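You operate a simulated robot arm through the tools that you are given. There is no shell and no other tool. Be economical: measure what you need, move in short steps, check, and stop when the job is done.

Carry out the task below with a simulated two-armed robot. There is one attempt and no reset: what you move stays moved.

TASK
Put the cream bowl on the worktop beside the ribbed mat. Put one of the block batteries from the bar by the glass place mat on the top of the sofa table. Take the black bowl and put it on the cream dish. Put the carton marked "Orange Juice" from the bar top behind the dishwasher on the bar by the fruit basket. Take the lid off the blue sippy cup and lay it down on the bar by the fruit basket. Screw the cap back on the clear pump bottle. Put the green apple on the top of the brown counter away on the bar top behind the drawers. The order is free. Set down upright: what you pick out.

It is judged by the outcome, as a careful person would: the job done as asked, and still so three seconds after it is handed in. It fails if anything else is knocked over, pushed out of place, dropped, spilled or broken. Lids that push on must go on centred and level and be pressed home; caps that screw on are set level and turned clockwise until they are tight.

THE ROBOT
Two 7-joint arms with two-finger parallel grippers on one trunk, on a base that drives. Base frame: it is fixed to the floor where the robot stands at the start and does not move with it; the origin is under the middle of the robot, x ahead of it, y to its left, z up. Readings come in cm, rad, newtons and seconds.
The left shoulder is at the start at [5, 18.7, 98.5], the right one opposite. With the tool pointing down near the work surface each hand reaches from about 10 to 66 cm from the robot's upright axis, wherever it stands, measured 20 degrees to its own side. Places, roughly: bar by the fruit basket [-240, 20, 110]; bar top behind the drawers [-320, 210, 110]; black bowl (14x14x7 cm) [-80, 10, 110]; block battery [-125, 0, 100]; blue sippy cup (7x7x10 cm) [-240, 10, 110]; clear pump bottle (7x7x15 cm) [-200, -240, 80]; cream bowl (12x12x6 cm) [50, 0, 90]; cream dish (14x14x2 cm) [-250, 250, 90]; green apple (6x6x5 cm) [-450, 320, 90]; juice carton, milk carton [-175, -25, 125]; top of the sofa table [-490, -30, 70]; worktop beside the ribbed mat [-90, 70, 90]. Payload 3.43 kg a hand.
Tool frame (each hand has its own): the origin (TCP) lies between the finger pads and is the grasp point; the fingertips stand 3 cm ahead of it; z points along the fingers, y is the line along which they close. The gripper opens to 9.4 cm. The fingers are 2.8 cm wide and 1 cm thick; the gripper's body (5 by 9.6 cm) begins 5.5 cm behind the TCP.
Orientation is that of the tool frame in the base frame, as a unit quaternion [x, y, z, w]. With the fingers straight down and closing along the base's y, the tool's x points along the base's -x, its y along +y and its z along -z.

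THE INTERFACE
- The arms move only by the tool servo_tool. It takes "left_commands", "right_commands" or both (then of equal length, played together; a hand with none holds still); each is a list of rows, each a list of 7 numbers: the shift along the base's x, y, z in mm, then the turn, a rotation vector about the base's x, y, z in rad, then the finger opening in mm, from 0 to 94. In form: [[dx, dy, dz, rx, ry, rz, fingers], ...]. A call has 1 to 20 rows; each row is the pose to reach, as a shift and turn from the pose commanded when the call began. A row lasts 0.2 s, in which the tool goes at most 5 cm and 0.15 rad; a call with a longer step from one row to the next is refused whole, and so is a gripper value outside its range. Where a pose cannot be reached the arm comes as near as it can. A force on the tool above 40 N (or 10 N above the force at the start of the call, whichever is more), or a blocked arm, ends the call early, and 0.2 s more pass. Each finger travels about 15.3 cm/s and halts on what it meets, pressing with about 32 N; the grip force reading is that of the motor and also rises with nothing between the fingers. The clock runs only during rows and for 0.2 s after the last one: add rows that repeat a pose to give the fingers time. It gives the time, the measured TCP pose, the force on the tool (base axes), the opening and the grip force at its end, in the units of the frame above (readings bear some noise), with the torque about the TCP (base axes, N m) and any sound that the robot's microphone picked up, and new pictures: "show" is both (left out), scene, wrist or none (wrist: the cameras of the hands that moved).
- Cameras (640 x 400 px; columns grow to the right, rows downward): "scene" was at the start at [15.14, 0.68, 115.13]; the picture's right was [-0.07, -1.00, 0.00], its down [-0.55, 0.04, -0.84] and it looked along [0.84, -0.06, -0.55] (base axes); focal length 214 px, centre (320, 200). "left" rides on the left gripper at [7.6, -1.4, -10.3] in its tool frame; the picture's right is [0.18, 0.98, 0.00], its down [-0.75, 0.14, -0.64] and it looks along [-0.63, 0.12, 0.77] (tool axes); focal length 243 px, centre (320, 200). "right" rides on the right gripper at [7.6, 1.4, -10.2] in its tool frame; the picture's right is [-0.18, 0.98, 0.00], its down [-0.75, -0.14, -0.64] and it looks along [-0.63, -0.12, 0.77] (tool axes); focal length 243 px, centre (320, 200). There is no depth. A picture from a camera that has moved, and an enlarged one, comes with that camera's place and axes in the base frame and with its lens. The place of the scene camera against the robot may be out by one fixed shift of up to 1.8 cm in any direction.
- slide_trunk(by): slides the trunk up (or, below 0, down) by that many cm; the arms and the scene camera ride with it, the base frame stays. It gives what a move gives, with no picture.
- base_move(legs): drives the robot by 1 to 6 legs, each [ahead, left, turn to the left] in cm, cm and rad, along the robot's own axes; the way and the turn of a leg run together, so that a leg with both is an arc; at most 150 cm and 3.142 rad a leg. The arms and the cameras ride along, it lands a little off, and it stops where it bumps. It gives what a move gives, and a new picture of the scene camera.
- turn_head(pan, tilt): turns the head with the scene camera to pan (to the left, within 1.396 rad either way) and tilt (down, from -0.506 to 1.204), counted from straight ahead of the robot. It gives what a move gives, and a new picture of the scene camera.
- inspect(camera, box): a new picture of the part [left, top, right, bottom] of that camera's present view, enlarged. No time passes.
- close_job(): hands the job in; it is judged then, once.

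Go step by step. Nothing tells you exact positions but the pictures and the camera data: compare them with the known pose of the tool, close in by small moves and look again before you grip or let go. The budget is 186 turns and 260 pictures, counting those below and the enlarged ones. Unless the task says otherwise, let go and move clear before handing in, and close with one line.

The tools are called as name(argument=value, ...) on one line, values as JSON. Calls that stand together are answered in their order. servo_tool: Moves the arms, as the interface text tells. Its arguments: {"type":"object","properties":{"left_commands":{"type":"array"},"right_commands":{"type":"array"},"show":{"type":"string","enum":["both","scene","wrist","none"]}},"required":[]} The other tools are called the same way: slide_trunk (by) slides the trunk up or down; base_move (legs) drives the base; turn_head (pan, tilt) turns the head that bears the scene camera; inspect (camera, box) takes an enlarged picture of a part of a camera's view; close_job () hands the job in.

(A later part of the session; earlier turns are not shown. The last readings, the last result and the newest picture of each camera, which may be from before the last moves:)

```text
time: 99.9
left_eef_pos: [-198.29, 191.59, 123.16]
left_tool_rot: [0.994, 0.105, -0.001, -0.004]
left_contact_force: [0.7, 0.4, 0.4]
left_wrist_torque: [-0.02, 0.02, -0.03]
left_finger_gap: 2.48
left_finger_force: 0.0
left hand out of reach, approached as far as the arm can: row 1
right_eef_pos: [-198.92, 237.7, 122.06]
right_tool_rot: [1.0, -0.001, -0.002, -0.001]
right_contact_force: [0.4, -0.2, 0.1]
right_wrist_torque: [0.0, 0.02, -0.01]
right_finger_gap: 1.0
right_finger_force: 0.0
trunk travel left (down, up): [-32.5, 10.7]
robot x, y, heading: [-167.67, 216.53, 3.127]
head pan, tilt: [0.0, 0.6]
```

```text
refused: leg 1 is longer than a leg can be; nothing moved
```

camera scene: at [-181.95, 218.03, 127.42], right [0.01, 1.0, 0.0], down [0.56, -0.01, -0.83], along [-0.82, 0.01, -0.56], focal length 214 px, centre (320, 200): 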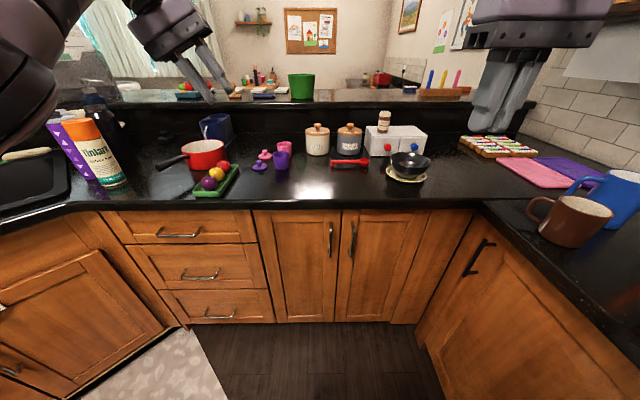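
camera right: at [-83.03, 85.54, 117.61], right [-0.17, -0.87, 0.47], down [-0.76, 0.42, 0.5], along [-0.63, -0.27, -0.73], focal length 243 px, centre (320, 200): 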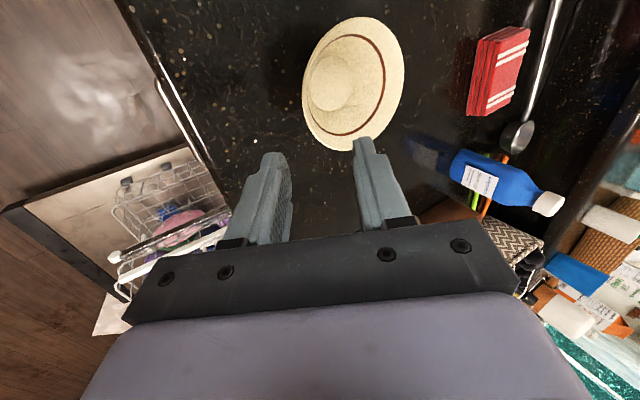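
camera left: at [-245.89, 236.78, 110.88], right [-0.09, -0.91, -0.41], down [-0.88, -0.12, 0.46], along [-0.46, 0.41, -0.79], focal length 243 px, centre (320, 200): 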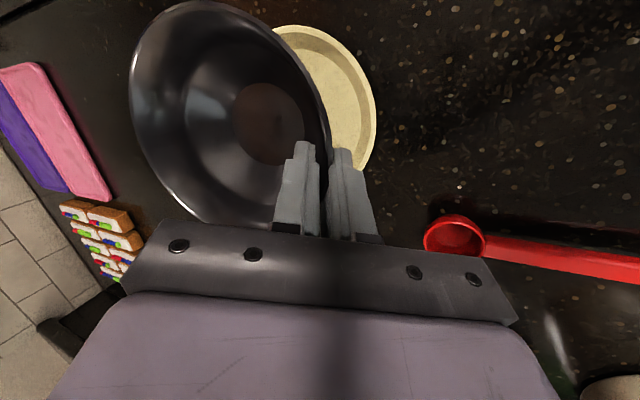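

base_move(legs=[[-149, 0, 0], [0, 148, 0], [0, 128, 0]])

```text
time: 120.2
left_eef_pos: [-51.83, -85.56, 123.25]
left_tool_rot: [0.994, 0.109, 0.0, -0.004]
left_contact_force: [0.5, 0.6, 0.1]
left_wrist_torque: [-0.01, 0.02, 0.02]
left_finger_gap: 2.51
left_finger_force: 0.1
right_eef_pos: [-52.81, -39.48, 121.99]
right_tool_rot: [1.0, 0.002, -0.003, -0.002]
right_contact_force: [0.0, -0.3, 0.2]
right_wrist_torque: [0.04, 0.02, -0.03]
right_finger_gap: 1.01
right_finger_force: 0.1
trunk travel left (down, up): [-32.5, 10.7]
robot x, y, heading: [-21.27, -60.3, 3.136]
head pan, tilt: [0.0, 0.6]
camera scene: at [-35.68, -58.93, 127.42], right [0.01, 1.0, 0.0], down [0.56, 0.0, -0.83], along [-0.83, 0.0, -0.56], focal length 214 px, centre (320, 200)
```

scene: 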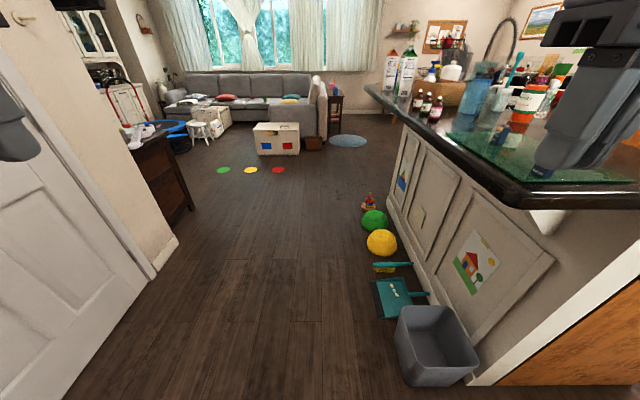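

I see the living-room side of the bar: cartons at x≈-175 near the edge, and the glass mat with batteries near the end. I'll drive to face the batteries from this side.

base_move(legs=[[52, 5, 0], [0, 0, -1.566]])

```text
time: 127.1
left_eef_pos: [-98.83, -34.79, 123.09]
left_tool_rot: [0.782, -0.624, 0.003, -0.003]
left_contact_force: [0.0, 0.3, 1.2]
left_wrist_torque: [-0.01, -0.01, 0.01]
left_finger_gap: 2.52
left_finger_force: 0.0
right_eef_pos: [-52.71, -33.56, 122.07]
right_tool_rot: [0.71, -0.704, 0.0, -0.003]
right_contact_force: [0.0, -0.2, 0.3]
right_wrist_torque: [0.0, 0.01, -0.01]
right_finger_gap: 0.98
right_finger_force: 0.1
trunk travel left (down, up): [-32.5, 10.7]
robot x, y, heading: [-73.44, -64.93, 1.569]
head pan, tilt: [0.0, 0.6]
camera scene: at [-73.01, -49.12, 127.42], right [1.0, 0.0, 0.0], down [0.0, -0.56, -0.83], along [0.0, 0.83, -0.56], focal length 214 px, centre (320, 200)
```

scene: 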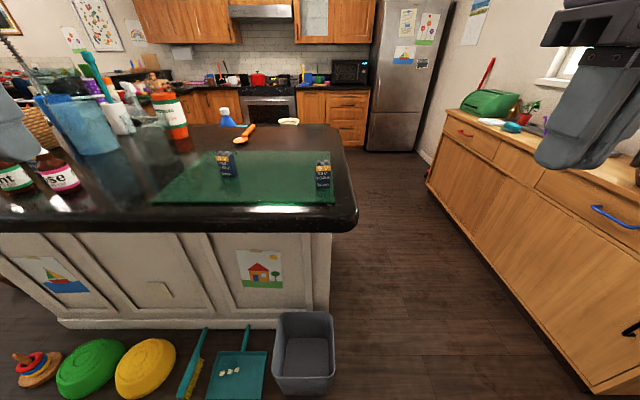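

The left battery is at about [-91.5, -11] and the right at [-72, -15]. I'll bring the left hand above the left one, opened, and check.

servo_tool(left_commands=[[15, 40, 10, 0, 0, -0.1, 60], [30, 80, 10, 0, 0, -0.2, 60], [45, 125, 0, 0, 0, -0.225, 60], [55, 170, -10, 0, 0, -0.225, 60], [65, 210, -20, 0, 0, -0.225, 60], [73, 239, -30, 0, 0, -0.225, 60], [73, 239, -30, 0, 0, -0.225, 60]])

inspect(camera="scene", box=[0, 60, 340, 240])

```text
time: 128.7
left_eef_pos: [-91.56, -10.78, 120.12]
left_tool_rot: [-0.705, 0.709, -0.002, 0.002]
left_contact_force: [-0.2, 0.3, 0.2]
left_wrist_torque: [0.01, -0.01, -0.01]
left_finger_gap: 6.01
left_finger_force: 0.0
right_eef_pos: [-52.8, -33.62, 122.07]
right_tool_rot: [0.71, -0.704, 0.0, -0.002]
right_contact_force: [-0.8, 0.6, 0.1]
right_wrist_torque: [0.03, -0.05, 0.03]
right_finger_gap: 0.97
right_finger_force: 0.0
trunk travel left (down, up): [-32.5, 10.7]
robot x, y, heading: [-73.48, -65.04, 1.568]
head pan, tilt: [0.0, 0.6]
camera scene: at [-73.05, -49.13, 127.42], right [1.0, 0.0, 0.0], down [0.0, -0.56, -0.83], along [0.0, 0.83, -0.56], focal length 214 px, centre (320, 200)
camera left: at [-90.38, -18.45, 130.45], right [-0.98, -0.18, -0.01], down [-0.14, 0.75, 0.64], along [-0.11, 0.63, -0.77], focal length 243 px, centre (320, 200)
```

scene: 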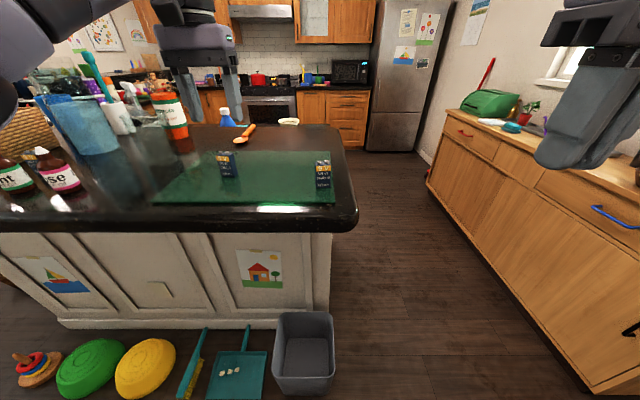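
left: 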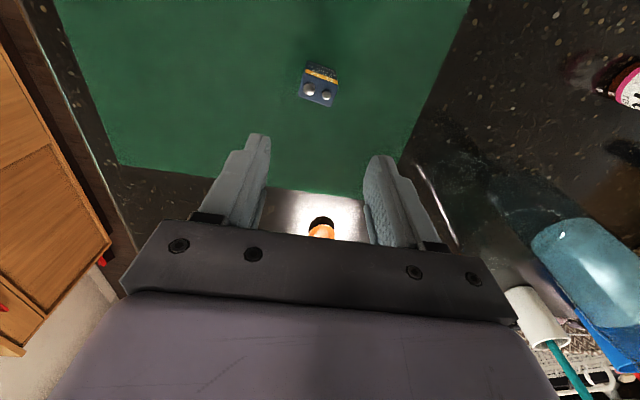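

```text
1.88 times, centred on (170, 150) of scene
camera zoom: at [-73.05, -49.13, 127.42], right [1.0, 0.0, 0.0], down [0.0, -0.56, -0.83], along [0.0, 0.83, -0.56], focal length 404 px, centre (602, 294)
```

zoom: 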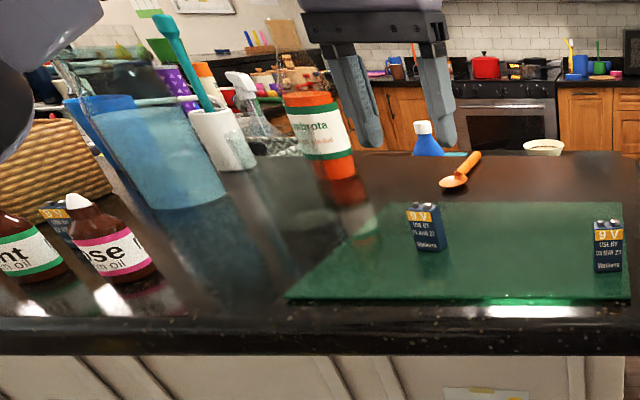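

The wrist camera puts the battery at [-91.0, -13.4], aligned with the gripper. Moving over it and down.

servo_tool(left_commands=[[3, -20, 0, 0, 0, 0, 60], [5, -26, -30, 0, 0, 0, 55], [5, -26, -60, 0, 0, 0, 55], [5, -26, -85, 0, 0, 0, 55], [5, -26, -90, 0, 0, 0, 55]])

```text
time: 129.9
left_eef_pos: [-91.25, -13.35, 111.1]
left_tool_rot: [-0.706, 0.708, -0.001, 0.003]
left_contact_force: [1.1, -0.3, -0.9]
left_wrist_torque: [0.02, 0.0, 0.01]
left_finger_gap: 5.49
left_finger_force: 0.1
right_eef_pos: [-52.83, -33.64, 122.22]
right_tool_rot: [0.711, -0.703, 0.0, -0.002]
right_contact_force: [-0.4, -0.4, -0.3]
right_wrist_torque: [-0.03, 0.0, 0.04]
right_finger_gap: 1.0
right_finger_force: 0.1
trunk travel left (down, up): [-32.5, 10.7]
robot x, y, heading: [-73.57, -65.24, 1.574]
head pan, tilt: [0.0, 0.6]
camera scene: at [-73.02, -49.12, 127.42], right [1.0, 0.0, 0.0], down [0.0, -0.56, -0.83], along [0.0, 0.83, -0.56], focal length 214 px, centre (320, 200)
camera left: at [-89.84, -21.03, 121.51], right [-0.98, -0.18, -0.01], down [-0.14, 0.75, 0.64], along [-0.11, 0.63, -0.77], focal length 243 px, centre (320, 200)
```

scene: 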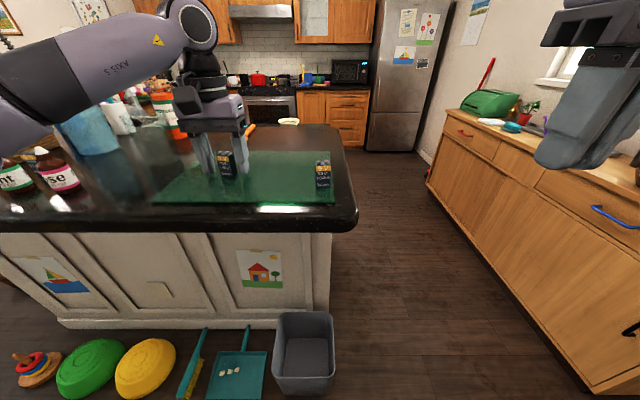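
left: 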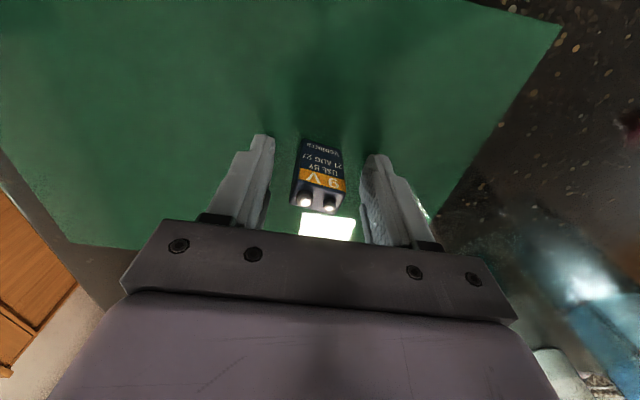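

The battery is centred between the pads, so close and lift.

servo_tool(left_commands=[[0, 0, 0, 0, 0, 0, 30], [0, 0, 0, 0, 0, 0, 5], [0, 0, 0, 0, 0, 0, 5], [0, 0, 0, 0, 0, 0, 5], [0, 0, 40, 0, 0, 0, 5], [0, 0, 80, 0, 0, 0, 5], [0, -40, 100, 0, 0, 0, 5], [0, -90, 110, 0, 0, 0, 5], [0, -140, 110, 0, 0, 0, 5], [0, -190, 110, 0, 0, 0, 5], [0, -190, 110, 0, 0, 0, 5]])

```text
refused: row 8 steps farther than a row can; nothing moved
```

servo_tool(left_commands=[[0, 0, 0, 0, 0, 0, 30], [0, 0, 0, 0, 0, 0, 5], [0, 0, 0, 0, 0, 0, 5], [0, 0, 0, 0, 0, 0, 5], [0, 0, 40, 0, 0, 0, 5], [0, 0, 80, 0, 0, 0, 5], [0, -40, 100, 0, 0, 0, 5], [0, -85, 110, 0, 0, 0, 5], [0, -130, 110, 0, 0, 0, 5], [0, -170, 110, 0, 0, 0, 5], [0, -170, 110, 0, 0, 0, 5]])

```text
time: 132.3
left_eef_pos: [-91.24, -30.45, 122.16]
left_tool_rot: [-0.706, 0.708, -0.002, 0.003]
left_contact_force: [0.1, -0.8, -1.2]
left_wrist_torque: [0.01, -0.01, 0.03]
left_finger_gap: 2.74
left_finger_force: 31.7
right_eef_pos: [-52.79, -33.5, 122.06]
right_tool_rot: [0.711, -0.703, -0.001, -0.002]
right_contact_force: [-0.5, -0.2, 1.2]
right_wrist_torque: [0.05, 0.03, -0.01]
right_finger_gap: 0.99
right_finger_force: 0.0
trunk travel left (down, up): [-32.5, 10.7]
robot x, y, heading: [-73.29, -65.05, 1.572]
head pan, tilt: [0.0, 0.6]
camera scene: at [-73.02, -49.09, 127.42], right [1.0, 0.0, 0.0], down [0.0, -0.57, -0.82], along [0.0, 0.82, -0.57], focal length 214 px, centre (320, 200)
camera left: at [-89.86, -38.15, 132.52], right [-0.98, -0.18, -0.01], down [-0.15, 0.75, 0.64], along [-0.11, 0.63, -0.77], focal length 243 px, centre (320, 200)
```

scene: 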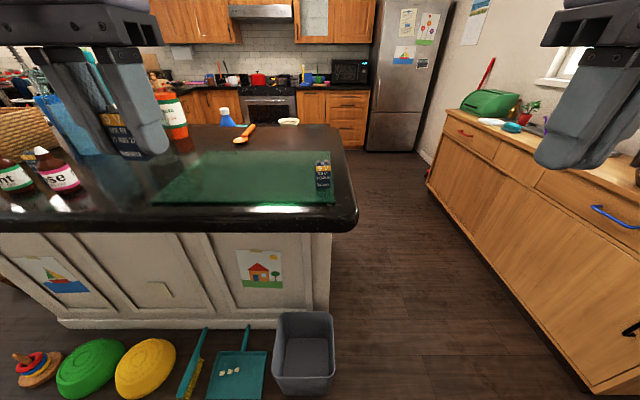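
left: 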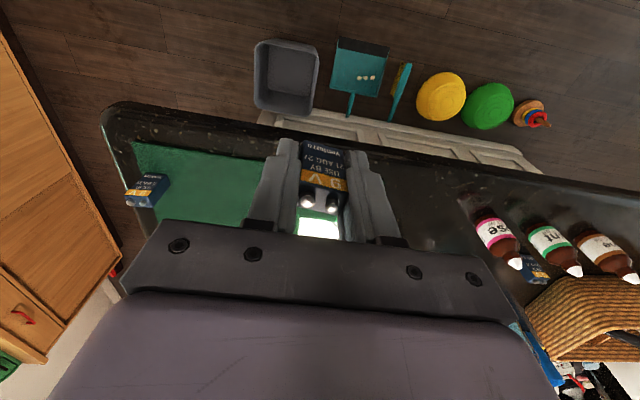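

Battery held. I'll back off to stay clear of tall items and slide left to see the cartons.

base_move(legs=[[-18, 0, 0], [0, 95, 0]])

inspect(camera="scene", box=[120, 20, 480, 245])

```text
time: 138.3
left_eef_pos: [-186.63, -49.19, 122.08]
left_tool_rot: [0.71, -0.704, 0.003, -0.003]
left_contact_force: [-0.4, -0.5, -0.8]
left_wrist_torque: [-0.01, -0.01, 0.01]
left_finger_gap: 2.75
left_finger_force: 31.6
right_eef_pos: [-148.08, -51.9, 122.12]
right_tool_rot: [0.715, -0.699, -0.001, -0.002]
right_contact_force: [0.4, -0.2, -0.1]
right_wrist_torque: [-0.02, -0.05, 0.0]
right_finger_gap: 0.99
right_finger_force: 0.1
trunk travel left (down, up): [-32.5, 10.7]
robot x, y, heading: [-168.45, -83.64, 1.586]
head pan, tilt: [0.0, 0.6]
camera scene: at [-168.19, -67.75, 127.42], right [1.0, 0.01, 0.0], down [0.01, -0.56, -0.83], along [-0.01, 0.82, -0.56], focal length 214 px, centre (320, 200)
```

scene: 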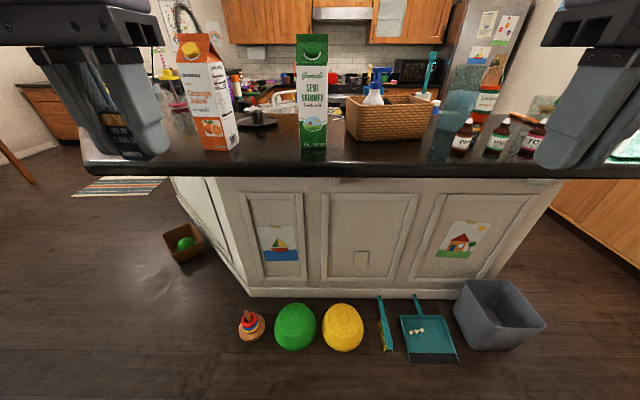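

```text
1.78 times, centred on (300, 132) of scene
camera zoom: at [-168.19, -67.75, 127.42], right [1.0, 0.01, 0.0], down [0.01, -0.56, -0.83], along [-0.01, 0.82, -0.56], focal length 381 px, centre (356, 320)
```

zoom: 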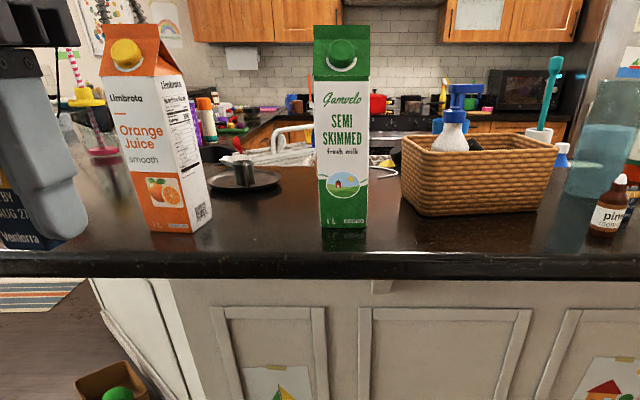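

The orange-juice carton is the orange one at about [-196, -13.5], top near z 128; the green one is milk. I'll move so that the right hand faces it.

base_move(legs=[[0, 46, 0], [10, 0, -0.015]])

inspect(camera="scene", box=[160, 0, 560, 250])

```text
time: 141.8
left_eef_pos: [-231.84, -39.79, 122.15]
left_tool_rot: [-0.706, 0.708, -0.002, 0.003]
left_contact_force: [0.8, 0.2, -0.7]
left_wrist_torque: [0.0, 0.02, -0.01]
left_finger_gap: 2.75
left_finger_force: 32.4
right_eef_pos: [-193.47, -42.9, 122.03]
right_tool_rot: [0.711, -0.703, 0.0, -0.001]
right_contact_force: [-0.2, 0.6, -0.8]
right_wrist_torque: [-0.03, 0.0, -0.01]
right_finger_gap: 0.99
right_finger_force: 0.1
trunk travel left (down, up): [-32.5, 10.7]
robot x, y, heading: [-214.23, -74.53, 1.574]
head pan, tilt: [0.0, 0.6]
camera scene: at [-213.74, -58.48, 127.41], right [1.0, 0.0, 0.0], down [0.0, -0.57, -0.82], along [0.0, 0.82, -0.57], focal length 214 px, centre (320, 200)
```

scene: 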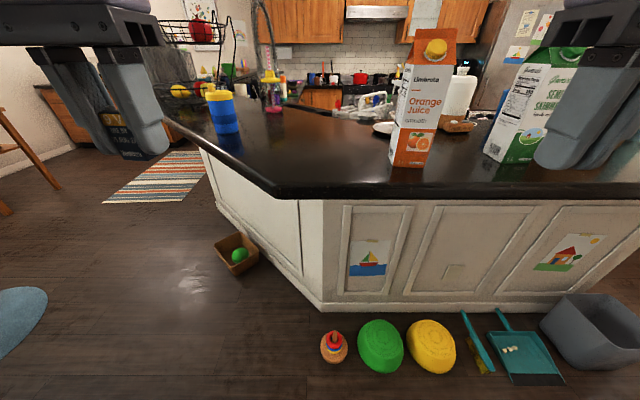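

```text
1.60 times, centred on (360, 125) of scene
camera zoom: at [-213.74, -58.48, 127.41], right [1.0, 0.0, 0.0], down [0.0, -0.57, -0.82], along [0.0, 0.82, -0.57], focal length 343 px, centre (256, 320)
```

zoom: 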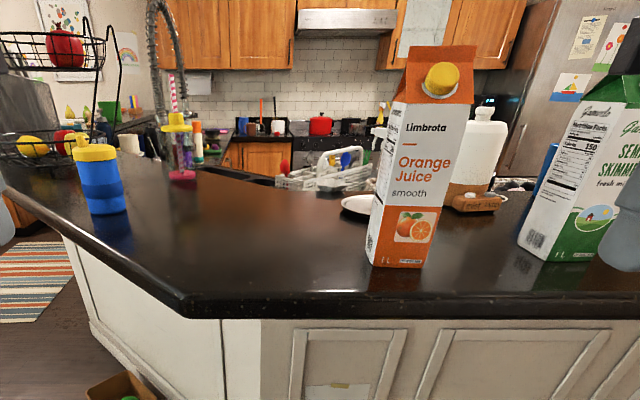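

The blue sippy cup with the yellow lid stands at about [-242, 6], with the fruit basket behind it. I'll raise the trunk, then take the right hand up and over the orange-juice carton.

slide_trunk(by=9)

servo_tool(right_commands=[[0, 0, 30, 0, 0, -0.06, 60], [0, 20, 50, 0, 0, -0.12, 94], [0, 65, 55, 0, 0, -0.12, 94], [0, 110, 55, 0, 0, -0.12, 94], [0, 155, 55, 0, 0, -0.12, 94], [0, 200, 55, 0, 0, -0.12, 94], [0, 240, 55, 0, 0, -0.12, 94], [-3, 275, 55, 0, 0, -0.12, 94], [-3, 275, 55, 0, 0, -0.12, 94]])

```text
time: 143.1
left_eef_pos: [-231.96, -40.0, 131.14]
left_tool_rot: [-0.707, 0.707, -0.002, 0.002]
left_contact_force: [0.6, -0.4, 0.1]
left_wrist_torque: [0.02, -0.02, -0.01]
left_finger_gap: 2.73
left_finger_force: 31.8
right_eef_pos: [-193.37, -43.11, 131.03]
right_tool_rot: [0.712, -0.703, 0.0, -0.002]
right_contact_force: [-0.4, 0.6, 0.2]
right_wrist_torque: [0.01, 0.02, 0.01]
right_finger_gap: 1.0
right_finger_force: 0.1
trunk travel left (down, up): [-41.5, 1.7]
robot x, y, heading: [-214.35, -74.54, 1.574]
head pan, tilt: [0.0, 0.6]
```

```text
time: 145.1
left_eef_pos: [-231.87, -39.91, 131.18]
left_tool_rot: [-0.707, 0.708, -0.002, 0.002]
left_contact_force: [0.2, -0.5, 0.3]
left_wrist_torque: [0.0, 0.01, 0.01]
left_finger_gap: 2.75
left_finger_force: 32.3
right_eef_pos: [-187.06, -26.47, 129.81]
right_tool_rot: [-0.667, 0.745, 0.001, 0.002]
right_contact_force: [-1.0, -0.3, 0.9]
right_wrist_torque: [0.01, 0.01, -0.01]
right_finger_gap: 9.4
right_finger_force: 0.0
right hand out of reach, approached as far as the arm can: row 3, 4, 5, 6, 7, 8, 9
trunk travel left (down, up): [-41.5, 1.7]
robot x, y, heading: [-214.51, -74.56, 1.574]
head pan, tilt: [0.0, 0.6]
camera scene: at [-213.75, -58.58, 136.42], right [1.0, 0.0, 0.0], down [0.0, -0.56, -0.83], along [0.0, 0.83, -0.56], focal length 214 px, centre (320, 200)
camera right: at [-189.39, -33.89, 140.02], right [-0.96, 0.29, 0.0], down [0.22, 0.73, 0.65], along [0.19, 0.62, -0.76], focal length 243 px, centre (320, 200)
```

scene: 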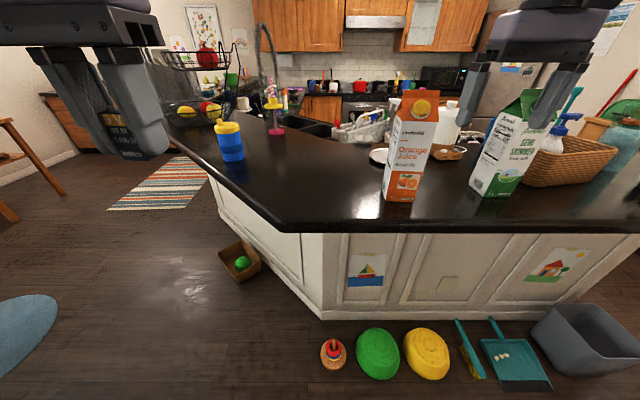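
right: 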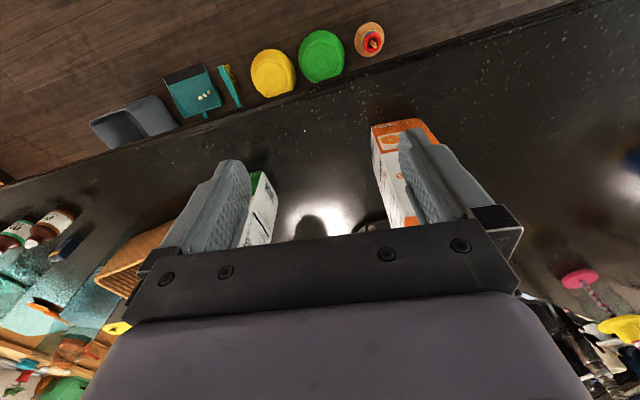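

A top-down grasp is out of reach at this height, so I'll grasp the carton from the front with the fingers pitched forward. First I back the base and pitch the right hand.

base_move(legs=[[-16, 0, 0]])

servo_tool(right_commands=[[-10, -5, 0, 0.149, -0.0165, 0, 94], [-20, -10, 0, 0.298, -0.033, 0, 94], [-30, -15, -10, 0.446, -0.05, 0, 94], [-40, -20, -25, 0.595, -0.066, 0, 94], [-50, -25, -40, 0.744, -0.083, 0, 94], [-60, -30, -60, 0.893, -0.099, 0, 94], [-68, -35, -80, 1.041, -0.115, 0, 94], [-70, -40, -100, 1.19, -0.132, 0, 94], [-70, -40, -120, 1.19, -0.132, 0, 94], [-70, -40, -120, 1.19, -0.132, 0, 94]])

```text
time: 146.5
left_eef_pos: [-231.82, -56.0, 131.03]
left_tool_rot: [-0.706, 0.708, -0.002, 0.002]
left_contact_force: [0.1, -0.6, -0.2]
left_wrist_torque: [-0.01, 0.0, 0.02]
left_finger_gap: 2.74
left_finger_force: 31.7
right_eef_pos: [-187.02, -42.34, 129.8]
right_tool_rot: [-0.668, 0.744, 0.001, 0.001]
right_contact_force: [-0.1, 0.1, 0.4]
right_wrist_torque: [0.02, -0.02, 0.0]
right_finger_gap: 9.43
right_finger_force: 0.1
trunk travel left (down, up): [-41.5, 1.7]
robot x, y, heading: [-213.93, -90.06, 1.571]
head pan, tilt: [0.0, 0.6]
camera scene: at [-213.71, -74.54, 136.43], right [1.0, 0.0, 0.0], down [0.0, -0.56, -0.83], along [0.0, 0.83, -0.56], focal length 214 px, centre (320, 200)
```

scene: 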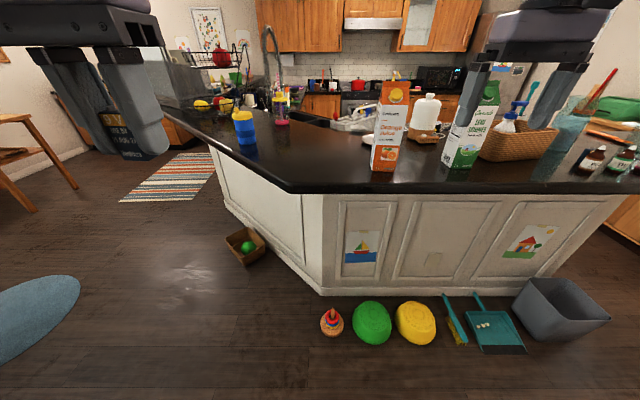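

```text
time: 148.7
left_eef_pos: [-231.87, -55.86, 131.12]
left_tool_rot: [-0.707, 0.707, -0.002, 0.002]
left_contact_force: [0.5, 0.8, -0.7]
left_wrist_torque: [0.04, -0.01, -0.01]
left_finger_gap: 2.75
left_finger_force: 32.2
right_eef_pos: [-194.19, -46.46, 117.75]
right_tool_rot: [-0.55, 0.615, 0.376, 0.422]
right_contact_force: [-0.7, 0.1, 0.4]
right_wrist_torque: [0.03, 0.01, 0.04]
right_finger_gap: 9.41
right_finger_force: 0.1
trunk travel left (down, up): [-41.5, 1.7]
robot x, y, heading: [-214.25, -90.44, 1.568]
head pan, tilt: [0.0, 0.6]
camera scene: at [-213.71, -74.48, 136.42], right [1.0, 0.0, 0.0], down [0.0, -0.56, -0.83], along [0.0, 0.83, -0.56], focal length 214 px, centre (320, 200)
camera right: at [-196.92, -58.51, 114.38], right [-0.97, 0.17, 0.17], down [0.1, -0.34, 0.93], along [0.22, 0.92, 0.31], focal length 243 px, centre (320, 200)
```

scene: 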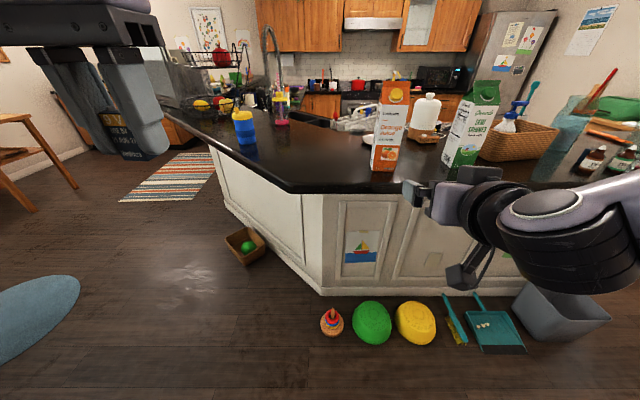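
right: 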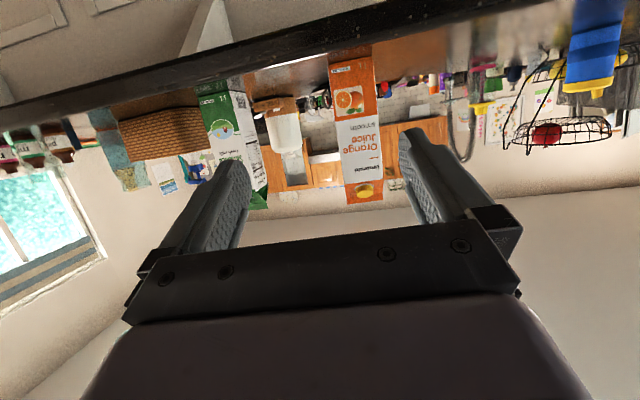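

inspect(camera="right", box=[270, 30, 430, 230])

```text
2.00 times, centred on (350, 130) of right
camera zoom: at [-196.92, -58.51, 114.38], right [-0.97, 0.17, 0.17], down [0.1, -0.34, 0.93], along [0.22, 0.92, 0.31], focal length 485 px, centre (260, 340)
```

zoom: 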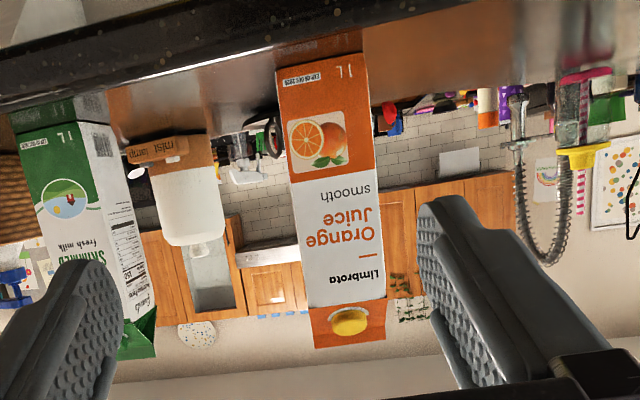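

The carton's centre is at about [-195, -12]. I'll drive 14 cm forward, then advance the right hand halfway and check.

base_move(legs=[[14, 0, 0]])

servo_tool(right_commands=[[-4, 40, 0, 0, 0, 0, 94], [-8, 80, -3, 0, 0, 0, 94], [-8, 110, -5, 0, 0, 0, 94], [-8, 110, -5, 0, 0, 0, 94]])

```text
time: 150.0
left_eef_pos: [-231.77, -41.82, 131.17]
left_tool_rot: [0.707, -0.707, 0.003, -0.003]
left_contact_force: [0.6, 0.3, -0.2]
left_wrist_torque: [0.03, -0.01, -0.04]
left_finger_gap: 2.75
left_finger_force: 32.4
right_eef_pos: [-194.21, -32.45, 117.77]
right_tool_rot: [-0.55, 0.615, 0.376, 0.422]
right_contact_force: [0.4, 0.2, 0.1]
right_wrist_torque: [0.01, -0.02, 0.0]
right_finger_gap: 9.39
right_finger_force: 0.1
trunk travel left (down, up): [-41.5, 1.7]
robot x, y, heading: [-214.27, -76.09, 1.573]
head pan, tilt: [0.0, 0.6]
camera scene: at [-213.73, -60.46, 136.41], right [1.0, 0.0, 0.0], down [0.0, -0.57, -0.82], along [0.0, 0.82, -0.57], focal length 214 px, centre (320, 200)
```

scene: 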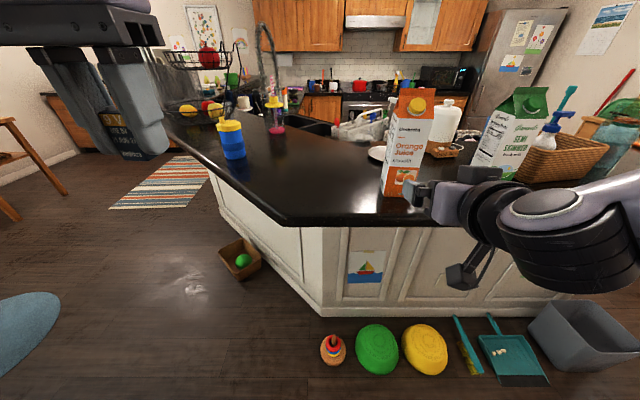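

```text
time: 151.0
left_eef_pos: [-231.8, -42.03, 131.22]
left_tool_rot: [-0.706, 0.708, -0.003, 0.003]
left_contact_force: [0.2, -0.1, -0.1]
left_wrist_torque: [0.02, -0.03, 0.0]
left_finger_gap: 2.73
left_finger_force: 32.0
right_eef_pos: [-194.86, -21.54, 117.34]
right_tool_rot: [-0.551, 0.614, 0.377, 0.421]
right_contact_force: [0.6, 1.2, -0.7]
right_wrist_torque: [0.02, 0.03, 0.0]
right_finger_gap: 9.42
right_finger_force: 0.2
trunk travel left (down, up): [-41.5, 1.7]
robot x, y, heading: [-213.96, -76.24, 1.573]
head pan, tilt: [0.0, 0.6]
camera scene: at [-213.73, -60.59, 136.43], right [1.0, 0.0, 0.0], down [0.0, -0.56, -0.83], along [0.0, 0.83, -0.56], focal length 214 px, centre (320, 200)
camera right: at [-197.64, -33.61, 113.96], right [-0.97, 0.17, 0.17], down [0.1, -0.34, 0.94], along [0.22, 0.92, 0.31], focal length 243 px, centre (320, 200)
```

scene: 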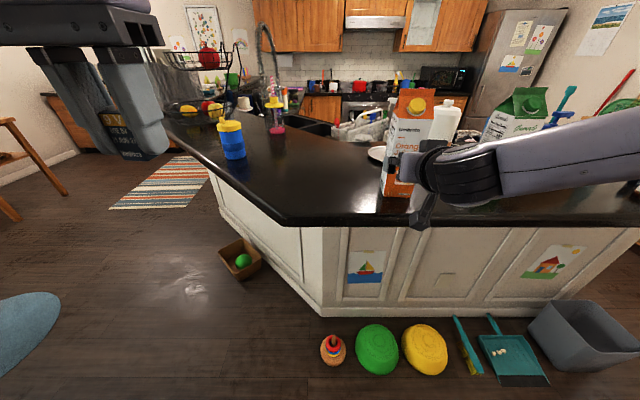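
right: 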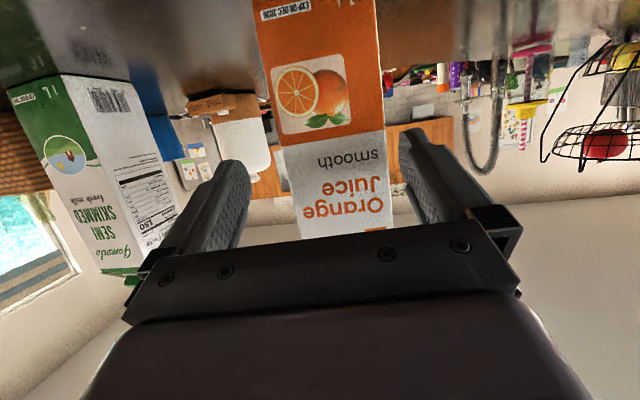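

The carton is centred between the fingers. Advancing 8.5 cm to enclose it.

servo_tool(right_commands=[[-2, 30, 0, 0, 0, 0, 94], [-2, 60, 0, 0, 0, 0, 94], [-1, 85, 0, 0, 0, 0, 94], [-1, 85, 0, 0, 0, 0, 94]])

```text
time: 152.0
left_eef_pos: [-231.79, -42.05, 131.12]
left_tool_rot: [-0.707, 0.707, -0.002, 0.002]
left_contact_force: [0.2, 0.3, -0.9]
left_wrist_torque: [0.0, 0.02, 0.01]
left_finger_gap: 2.73
left_finger_force: 31.9
right_eef_pos: [-194.84, -12.96, 117.27]
right_tool_rot: [-0.551, 0.615, 0.376, 0.422]
right_contact_force: [-0.2, -1.3, -0.2]
right_wrist_torque: [0.13, 0.0, 0.05]
right_finger_gap: 9.41
right_finger_force: 0.0
trunk travel left (down, up): [-41.5, 1.7]
robot x, y, heading: [-213.94, -76.13, 1.572]
head pan, tilt: [0.0, 0.6]
camera scene: at [-213.73, -60.59, 136.42], right [1.0, 0.0, 0.0], down [0.0, -0.56, -0.83], along [0.0, 0.83, -0.56], focal length 214 px, centre (320, 200)
camera right: at [-197.75, -25.1, 113.91], right [-0.97, 0.18, 0.17], down [0.1, -0.34, 0.94], along [0.22, 0.92, 0.31], focal length 243 px, centre (320, 200)
```

scene: 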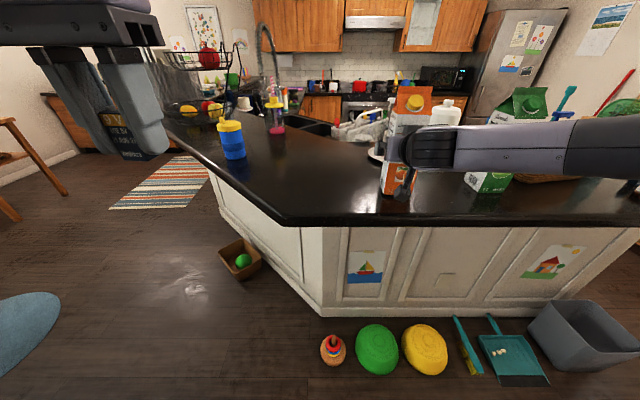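
right: 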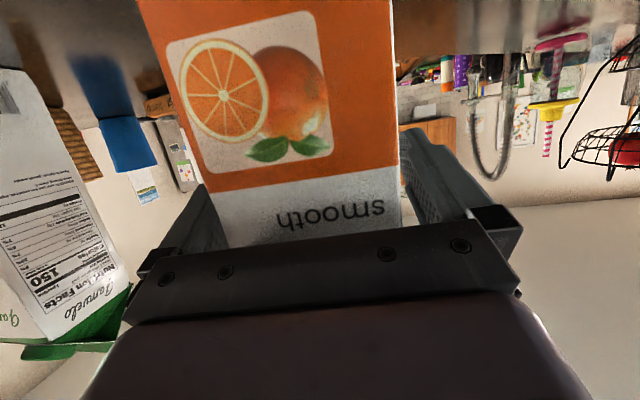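

The fingers straddle the carton. Close and lift 7 cm.

servo_tool(right_commands=[[0, 0, 0, 0, 0, 0, 75], [0, 0, 0, 0, 0, 0, 55], [0, 0, 0, 0, 0, 0, 50], [0, 0, 0, 0, 0, 0, 50], [0, 0, 25, 0, 0, 0, 50], [0, 0, 60, 0, 0, 0, 50], [0, 0, 80, 0, 0, 0, 50], [0, 0, 80, 0, 0, 0, 50]])

```text
time: 153.8
left_eef_pos: [-231.82, -41.8, 131.11]
left_tool_rot: [-0.706, 0.708, -0.003, 0.002]
left_contact_force: [-0.3, -0.1, -1.1]
left_wrist_torque: [0.02, -0.03, -0.05]
left_finger_gap: 2.73
left_finger_force: 32.2
right_eef_pos: [-194.92, -12.78, 125.23]
right_tool_rot: [-0.55, 0.615, 0.376, 0.422]
right_contact_force: [0.7, -0.1, -10.1]
right_wrist_torque: [0.14, 0.0, 0.0]
right_finger_gap: 7.45
right_finger_force: 31.9
trunk travel left (down, up): [-41.5, 1.7]
robot x, y, heading: [-214.03, -76.49, 1.574]
head pan, tilt: [0.0, 0.6]
camera scene: at [-213.69, -60.43, 136.4], right [1.0, 0.0, 0.0], down [0.0, -0.57, -0.82], along [0.0, 0.82, -0.57], focal length 214 px, centre (320, 200)
camera right: at [-197.79, -24.91, 121.82], right [-0.97, 0.18, 0.17], down [0.1, -0.34, 0.94], along [0.22, 0.92, 0.31], focal length 243 px, centre (320, 200)
```

scene: 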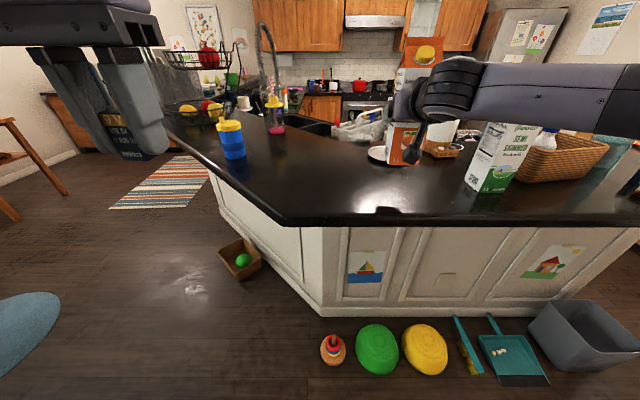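
right: 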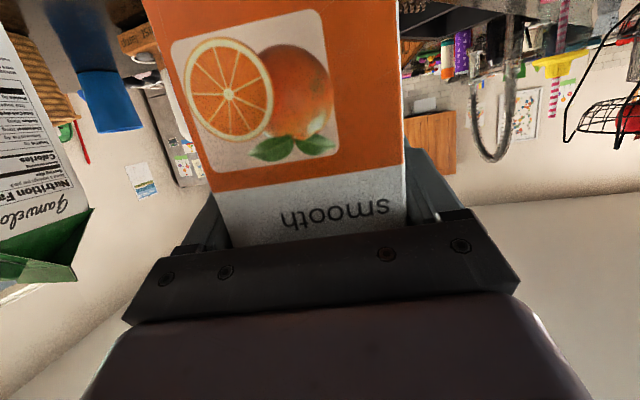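

Carton held upright (about 1 kg). I'll slide left, then forward, to bring it beside the sippy cup near the fruit basket.

base_move(legs=[[0, 32, 0], [22, 0, 0]])

```text
time: 157.2
left_eef_pos: [-264.22, -20.01, 131.17]
left_tool_rot: [-0.707, 0.707, -0.003, 0.002]
left_contact_force: [0.2, -0.2, -0.5]
left_wrist_torque: [-0.01, 0.02, 0.01]
left_finger_gap: 2.74
left_finger_force: 32.3
right_eef_pos: [-227.44, 9.01, 125.08]
right_tool_rot: [-0.551, 0.615, 0.375, 0.421]
right_contact_force: [0.6, 0.2, -9.8]
right_wrist_torque: [0.1, -0.05, 0.02]
right_finger_gap: 7.46
right_finger_force: 32.3
trunk travel left (down, up): [-41.5, 1.7]
robot x, y, heading: [-246.58, -54.75, 1.576]
head pan, tilt: [0.0, 0.6]
camera scene: at [-246.01, -38.64, 136.39], right [1.0, 0.0, 0.0], down [0.0, -0.57, -0.82], along [0.0, 0.82, -0.57], focal length 214 px, centre (320, 200)
```

scene: 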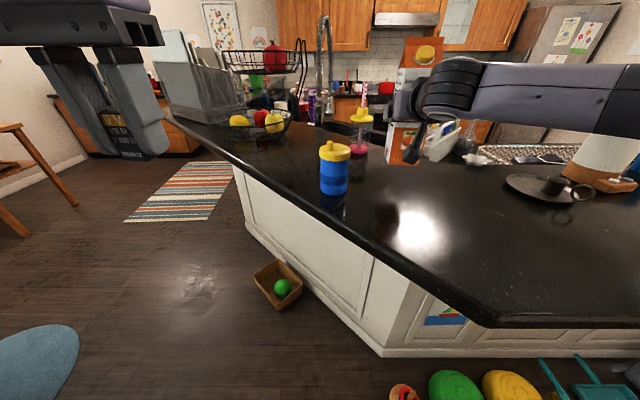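

The sippy cup is well left of the carton's path. I'll reach 6 cm forward and lower the carton to the bar.

servo_tool(right_commands=[[0, 30, 0, 0, 0, 0, 50], [0, 60, 0, 0, 0, 0, 50], [0, 60, -30, 0, 0, 0, 50], [0, 60, -60, 0, 0, 0, 50], [0, 60, -70, 0, 0, 0, 50], [0, 60, -75, 0, 0, 0, 50], [0, 60, -78, 0, 0, 0, 50]])

```text
time: 158.8
left_eef_pos: [-264.12, -20.16, 131.25]
left_tool_rot: [0.707, -0.707, 0.002, -0.003]
left_contact_force: [-0.2, 0.5, -0.5]
left_wrist_torque: [0.04, -0.01, -0.02]
left_finger_gap: 2.74
left_finger_force: 32.3
right_eef_pos: [-224.87, 12.32, 118.51]
right_tool_rot: [-0.551, 0.615, 0.376, 0.421]
right_contact_force: [-0.9, 0.5, -10.4]
right_wrist_torque: [0.11, -0.01, -0.03]
right_finger_gap: 7.44
right_finger_force: 32.3
right hand out of reach, approached as far as the arm can: row 1, 2, 3, 4, 5, 6, 7
trunk travel left (down, up): [-41.5, 1.7]
robot x, y, heading: [-246.63, -55.06, 1.57]
head pan, tilt: [0.0, 0.6]
camera scene: at [-246.01, -38.7, 136.4], right [1.0, 0.0, 0.0], down [0.0, -0.57, -0.82], along [0.0, 0.82, -0.57], focal length 214 px, centre (320, 200)
camera right: at [-227.59, 0.16, 115.19], right [-0.97, 0.17, 0.17], down [0.1, -0.34, 0.94], along [0.22, 0.93, 0.31], focal length 243 px, centre (320, 200)
```

scene: 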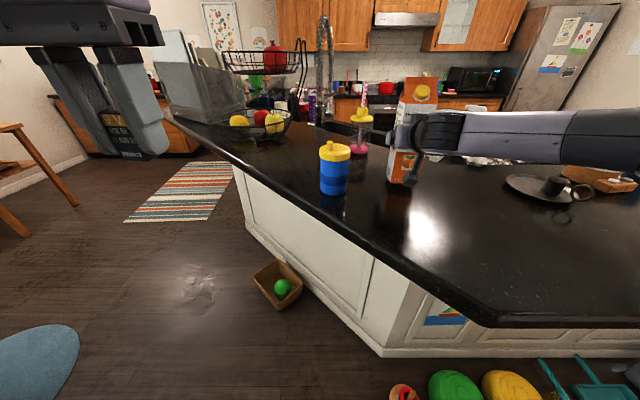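
right: 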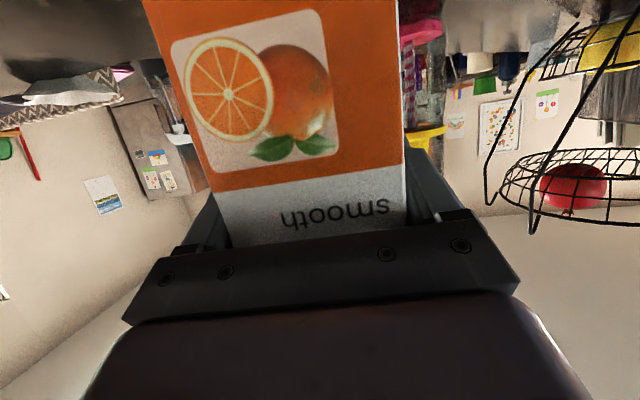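

Reach ended slightly short. I'll shift the base 4 cm forward and 3 cm left, then lower with the trunk.

base_move(legs=[[4, 3, 0]])

slide_trunk(by=-0.8)

servo_tool(right_commands=[[0, 0, -2, 0, 0, 0, 50], [0, 0, -4, 0, 0, 0, 50], [0, 0, -6, 0, 0, 0, 50]])

```text
time: 159.8
left_eef_pos: [-267.22, -16.09, 131.06]
left_tool_rot: [0.707, -0.707, 0.003, -0.002]
left_contact_force: [0.1, 1.5, -0.6]
left_wrist_torque: [-0.03, -0.04, 0.0]
left_finger_gap: 2.74
left_finger_force: 32.0
right_eef_pos: [-227.88, 16.24, 118.57]
right_tool_rot: [-0.552, 0.614, 0.376, 0.42]
right_contact_force: [-0.1, 0.2, -10.3]
right_wrist_torque: [0.12, 0.01, -0.02]
right_finger_gap: 7.43
right_finger_force: 32.5
trunk travel left (down, up): [-41.5, 1.7]
robot x, y, heading: [-249.35, -50.85, 1.576]
head pan, tilt: [0.0, 0.6]
camera scene: at [-249.05, -34.66, 136.39], right [1.0, 0.0, 0.0], down [0.0, -0.57, -0.82], along [0.0, 0.82, -0.57], focal length 214 px, centre (320, 200)
```

scene: 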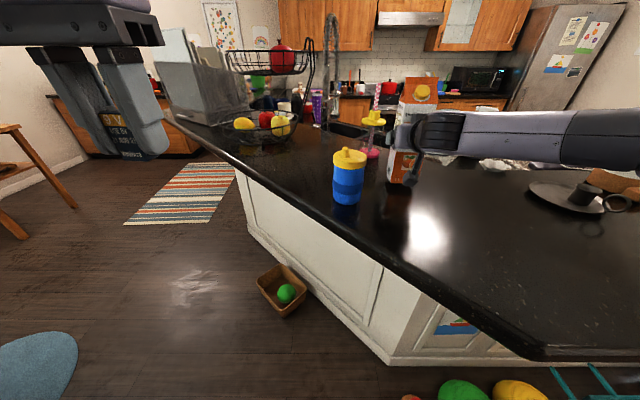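

```text
time: 160.3
left_eef_pos: [-267.03, -16.25, 130.31]
left_tool_rot: [0.707, -0.707, 0.003, -0.003]
left_contact_force: [0.9, 0.2, -0.6]
left_wrist_torque: [-0.03, 0.0, -0.01]
left_finger_gap: 2.72
left_finger_force: 32.0
right_eef_pos: [-227.79, 16.08, 117.67]
right_tool_rot: [-0.551, 0.615, 0.375, 0.422]
right_contact_force: [-0.4, 0.3, -10.5]
right_wrist_torque: [0.1, -0.04, 0.01]
right_finger_gap: 7.42
right_finger_force: 32.0
trunk travel left (down, up): [-40.7, 2.5]
robot x, y, heading: [-249.37, -50.97, 1.573]
head pan, tilt: [0.0, 0.6]
```

```text
time: 161.1
left_eef_pos: [-267.12, -16.19, 130.29]
left_tool_rot: [0.707, -0.707, 0.003, -0.002]
left_contact_force: [-0.4, -0.4, -0.7]
left_wrist_torque: [0.0, 0.0, 0.0]
left_finger_gap: 2.74
left_finger_force: 32.5
right_eef_pos: [-227.64, 16.07, 117.3]
right_tool_rot: [-0.551, 0.614, 0.377, 0.421]
right_contact_force: [0.8, -0.1, -7.3]
right_wrist_torque: [0.18, -0.01, -0.06]
right_finger_gap: 7.47
right_finger_force: 32.0
trunk travel left (down, up): [-40.7, 2.5]
robot x, y, heading: [-249.4, -51.33, 1.567]
head pan, tilt: [0.0, 0.6]
camera scene: at [-248.99, -34.81, 135.62], right [1.0, 0.0, 0.0], down [0.0, -0.57, -0.82], along [0.0, 0.82, -0.57], focal length 214 px, centre (320, 200)
camera right: at [-230.5, 4.03, 113.92], right [-0.97, 0.17, 0.17], down [0.1, -0.34, 0.93], along [0.22, 0.92, 0.31], focal length 243 px, centre (320, 200)
```

scene: 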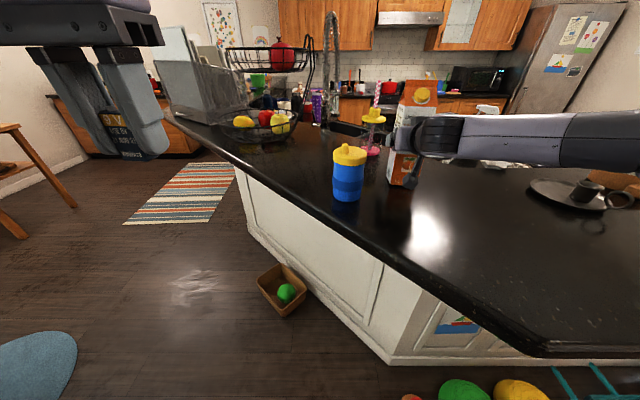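
right: 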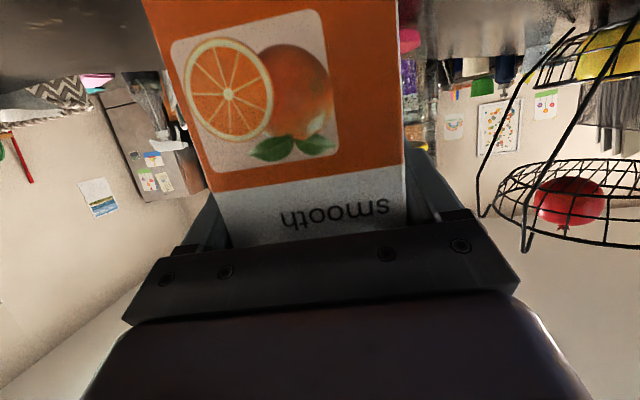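

Just touching. Lower 3 mm more, open, and withdraw straight back.

servo_tool(right_commands=[[0, 0, -3, 0, 0, 0, 50], [0, 0, -3, 0, 0, 0, 80], [0, 0, -3, 0, 0, 0, 94], [0, 0, -3, 0, 0, 0, 94], [-3, -30, -2, 0, 0, 0, 94], [-7, -65, 0, 0, 0, 0, 94], [-10, -100, 0, 0, 0, 0, 94], [-10, -140, 5, 0, 0, 0, 94], [-10, -180, 10, 0, 0, 0, 94], [-10, -200, 10, 0, 0, 0, 94]])

```text
time: 163.3
left_eef_pos: [-267.13, -16.35, 130.32]
left_tool_rot: [-0.707, 0.707, -0.003, 0.003]
left_contact_force: [0.9, -0.2, -0.3]
left_wrist_torque: [-0.03, 0.02, -0.03]
left_finger_gap: 2.72
left_finger_force: 32.2
right_eef_pos: [-228.72, -4.19, 118.22]
right_tool_rot: [-0.55, 0.615, 0.375, 0.422]
right_contact_force: [0.8, 0.2, -1.3]
right_wrist_torque: [-0.02, -0.01, -0.01]
right_finger_gap: 9.38
right_finger_force: 0.1
trunk travel left (down, up): [-40.7, 2.5]
robot x, y, heading: [-249.3, -50.81, 1.574]
head pan, tilt: [0.0, 0.6]
camera scene: at [-249.02, -34.9, 135.62], right [1.0, 0.0, 0.0], down [0.0, -0.56, -0.83], along [0.0, 0.83, -0.56], focal length 214 px, centre (320, 200)
camera right: at [-231.61, -16.12, 114.85], right [-0.97, 0.18, 0.17], down [0.1, -0.34, 0.94], along [0.22, 0.92, 0.31], focal length 243 px, centre (320, 200)
```

scene: 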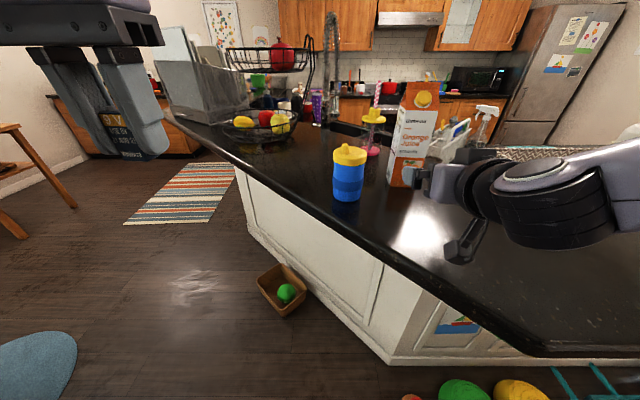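
right: 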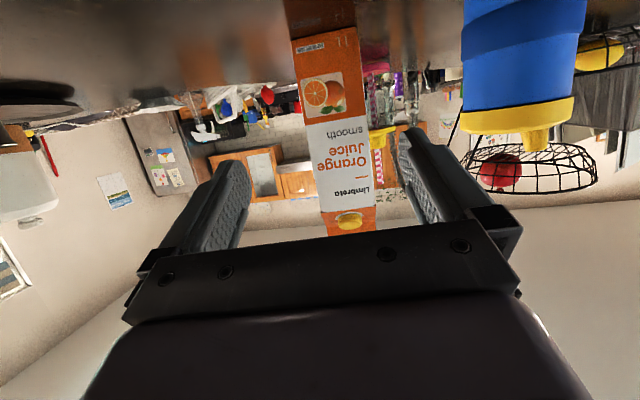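

The carton stands by the fruit basket. Next I deliver the battery: back off and turn toward the sofa area to find the sofa table.

base_move(legs=[[-35, 0, 0], [0, 0, 1.5]])

```text
time: 169.3
left_eef_pos: [-285.29, -101.4, 130.38]
left_tool_rot: [0.999, -0.038, 0.0, -0.003]
left_contact_force: [-0.1, 1.0, -0.3]
left_wrist_torque: [0.0, 0.01, 0.01]
left_finger_gap: 2.77
left_finger_force: 32.3
right_eef_pos: [-294.53, -62.24, 118.28]
right_tool_rot: [0.822, -0.077, -0.562, -0.054]
right_contact_force: [-0.1, 0.3, -0.1]
right_wrist_torque: [0.02, -0.02, 0.02]
right_finger_gap: 9.39
right_finger_force: 0.1
trunk travel left (down, up): [-40.7, 2.5]
robot x, y, heading: [-249.63, -85.89, 3.07]
head pan, tilt: [0.0, 0.6]
camera scene: at [-263.63, -83.82, 135.62], right [0.07, 1.0, 0.0], down [0.56, -0.04, -0.83], along [-0.82, 0.06, -0.56], focal length 214 px, centre (320, 200)
```

scene: 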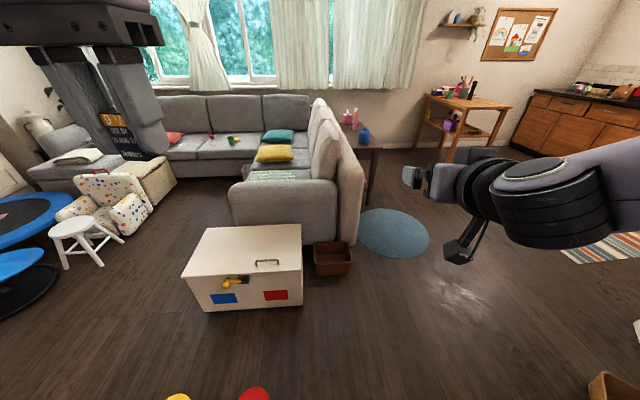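

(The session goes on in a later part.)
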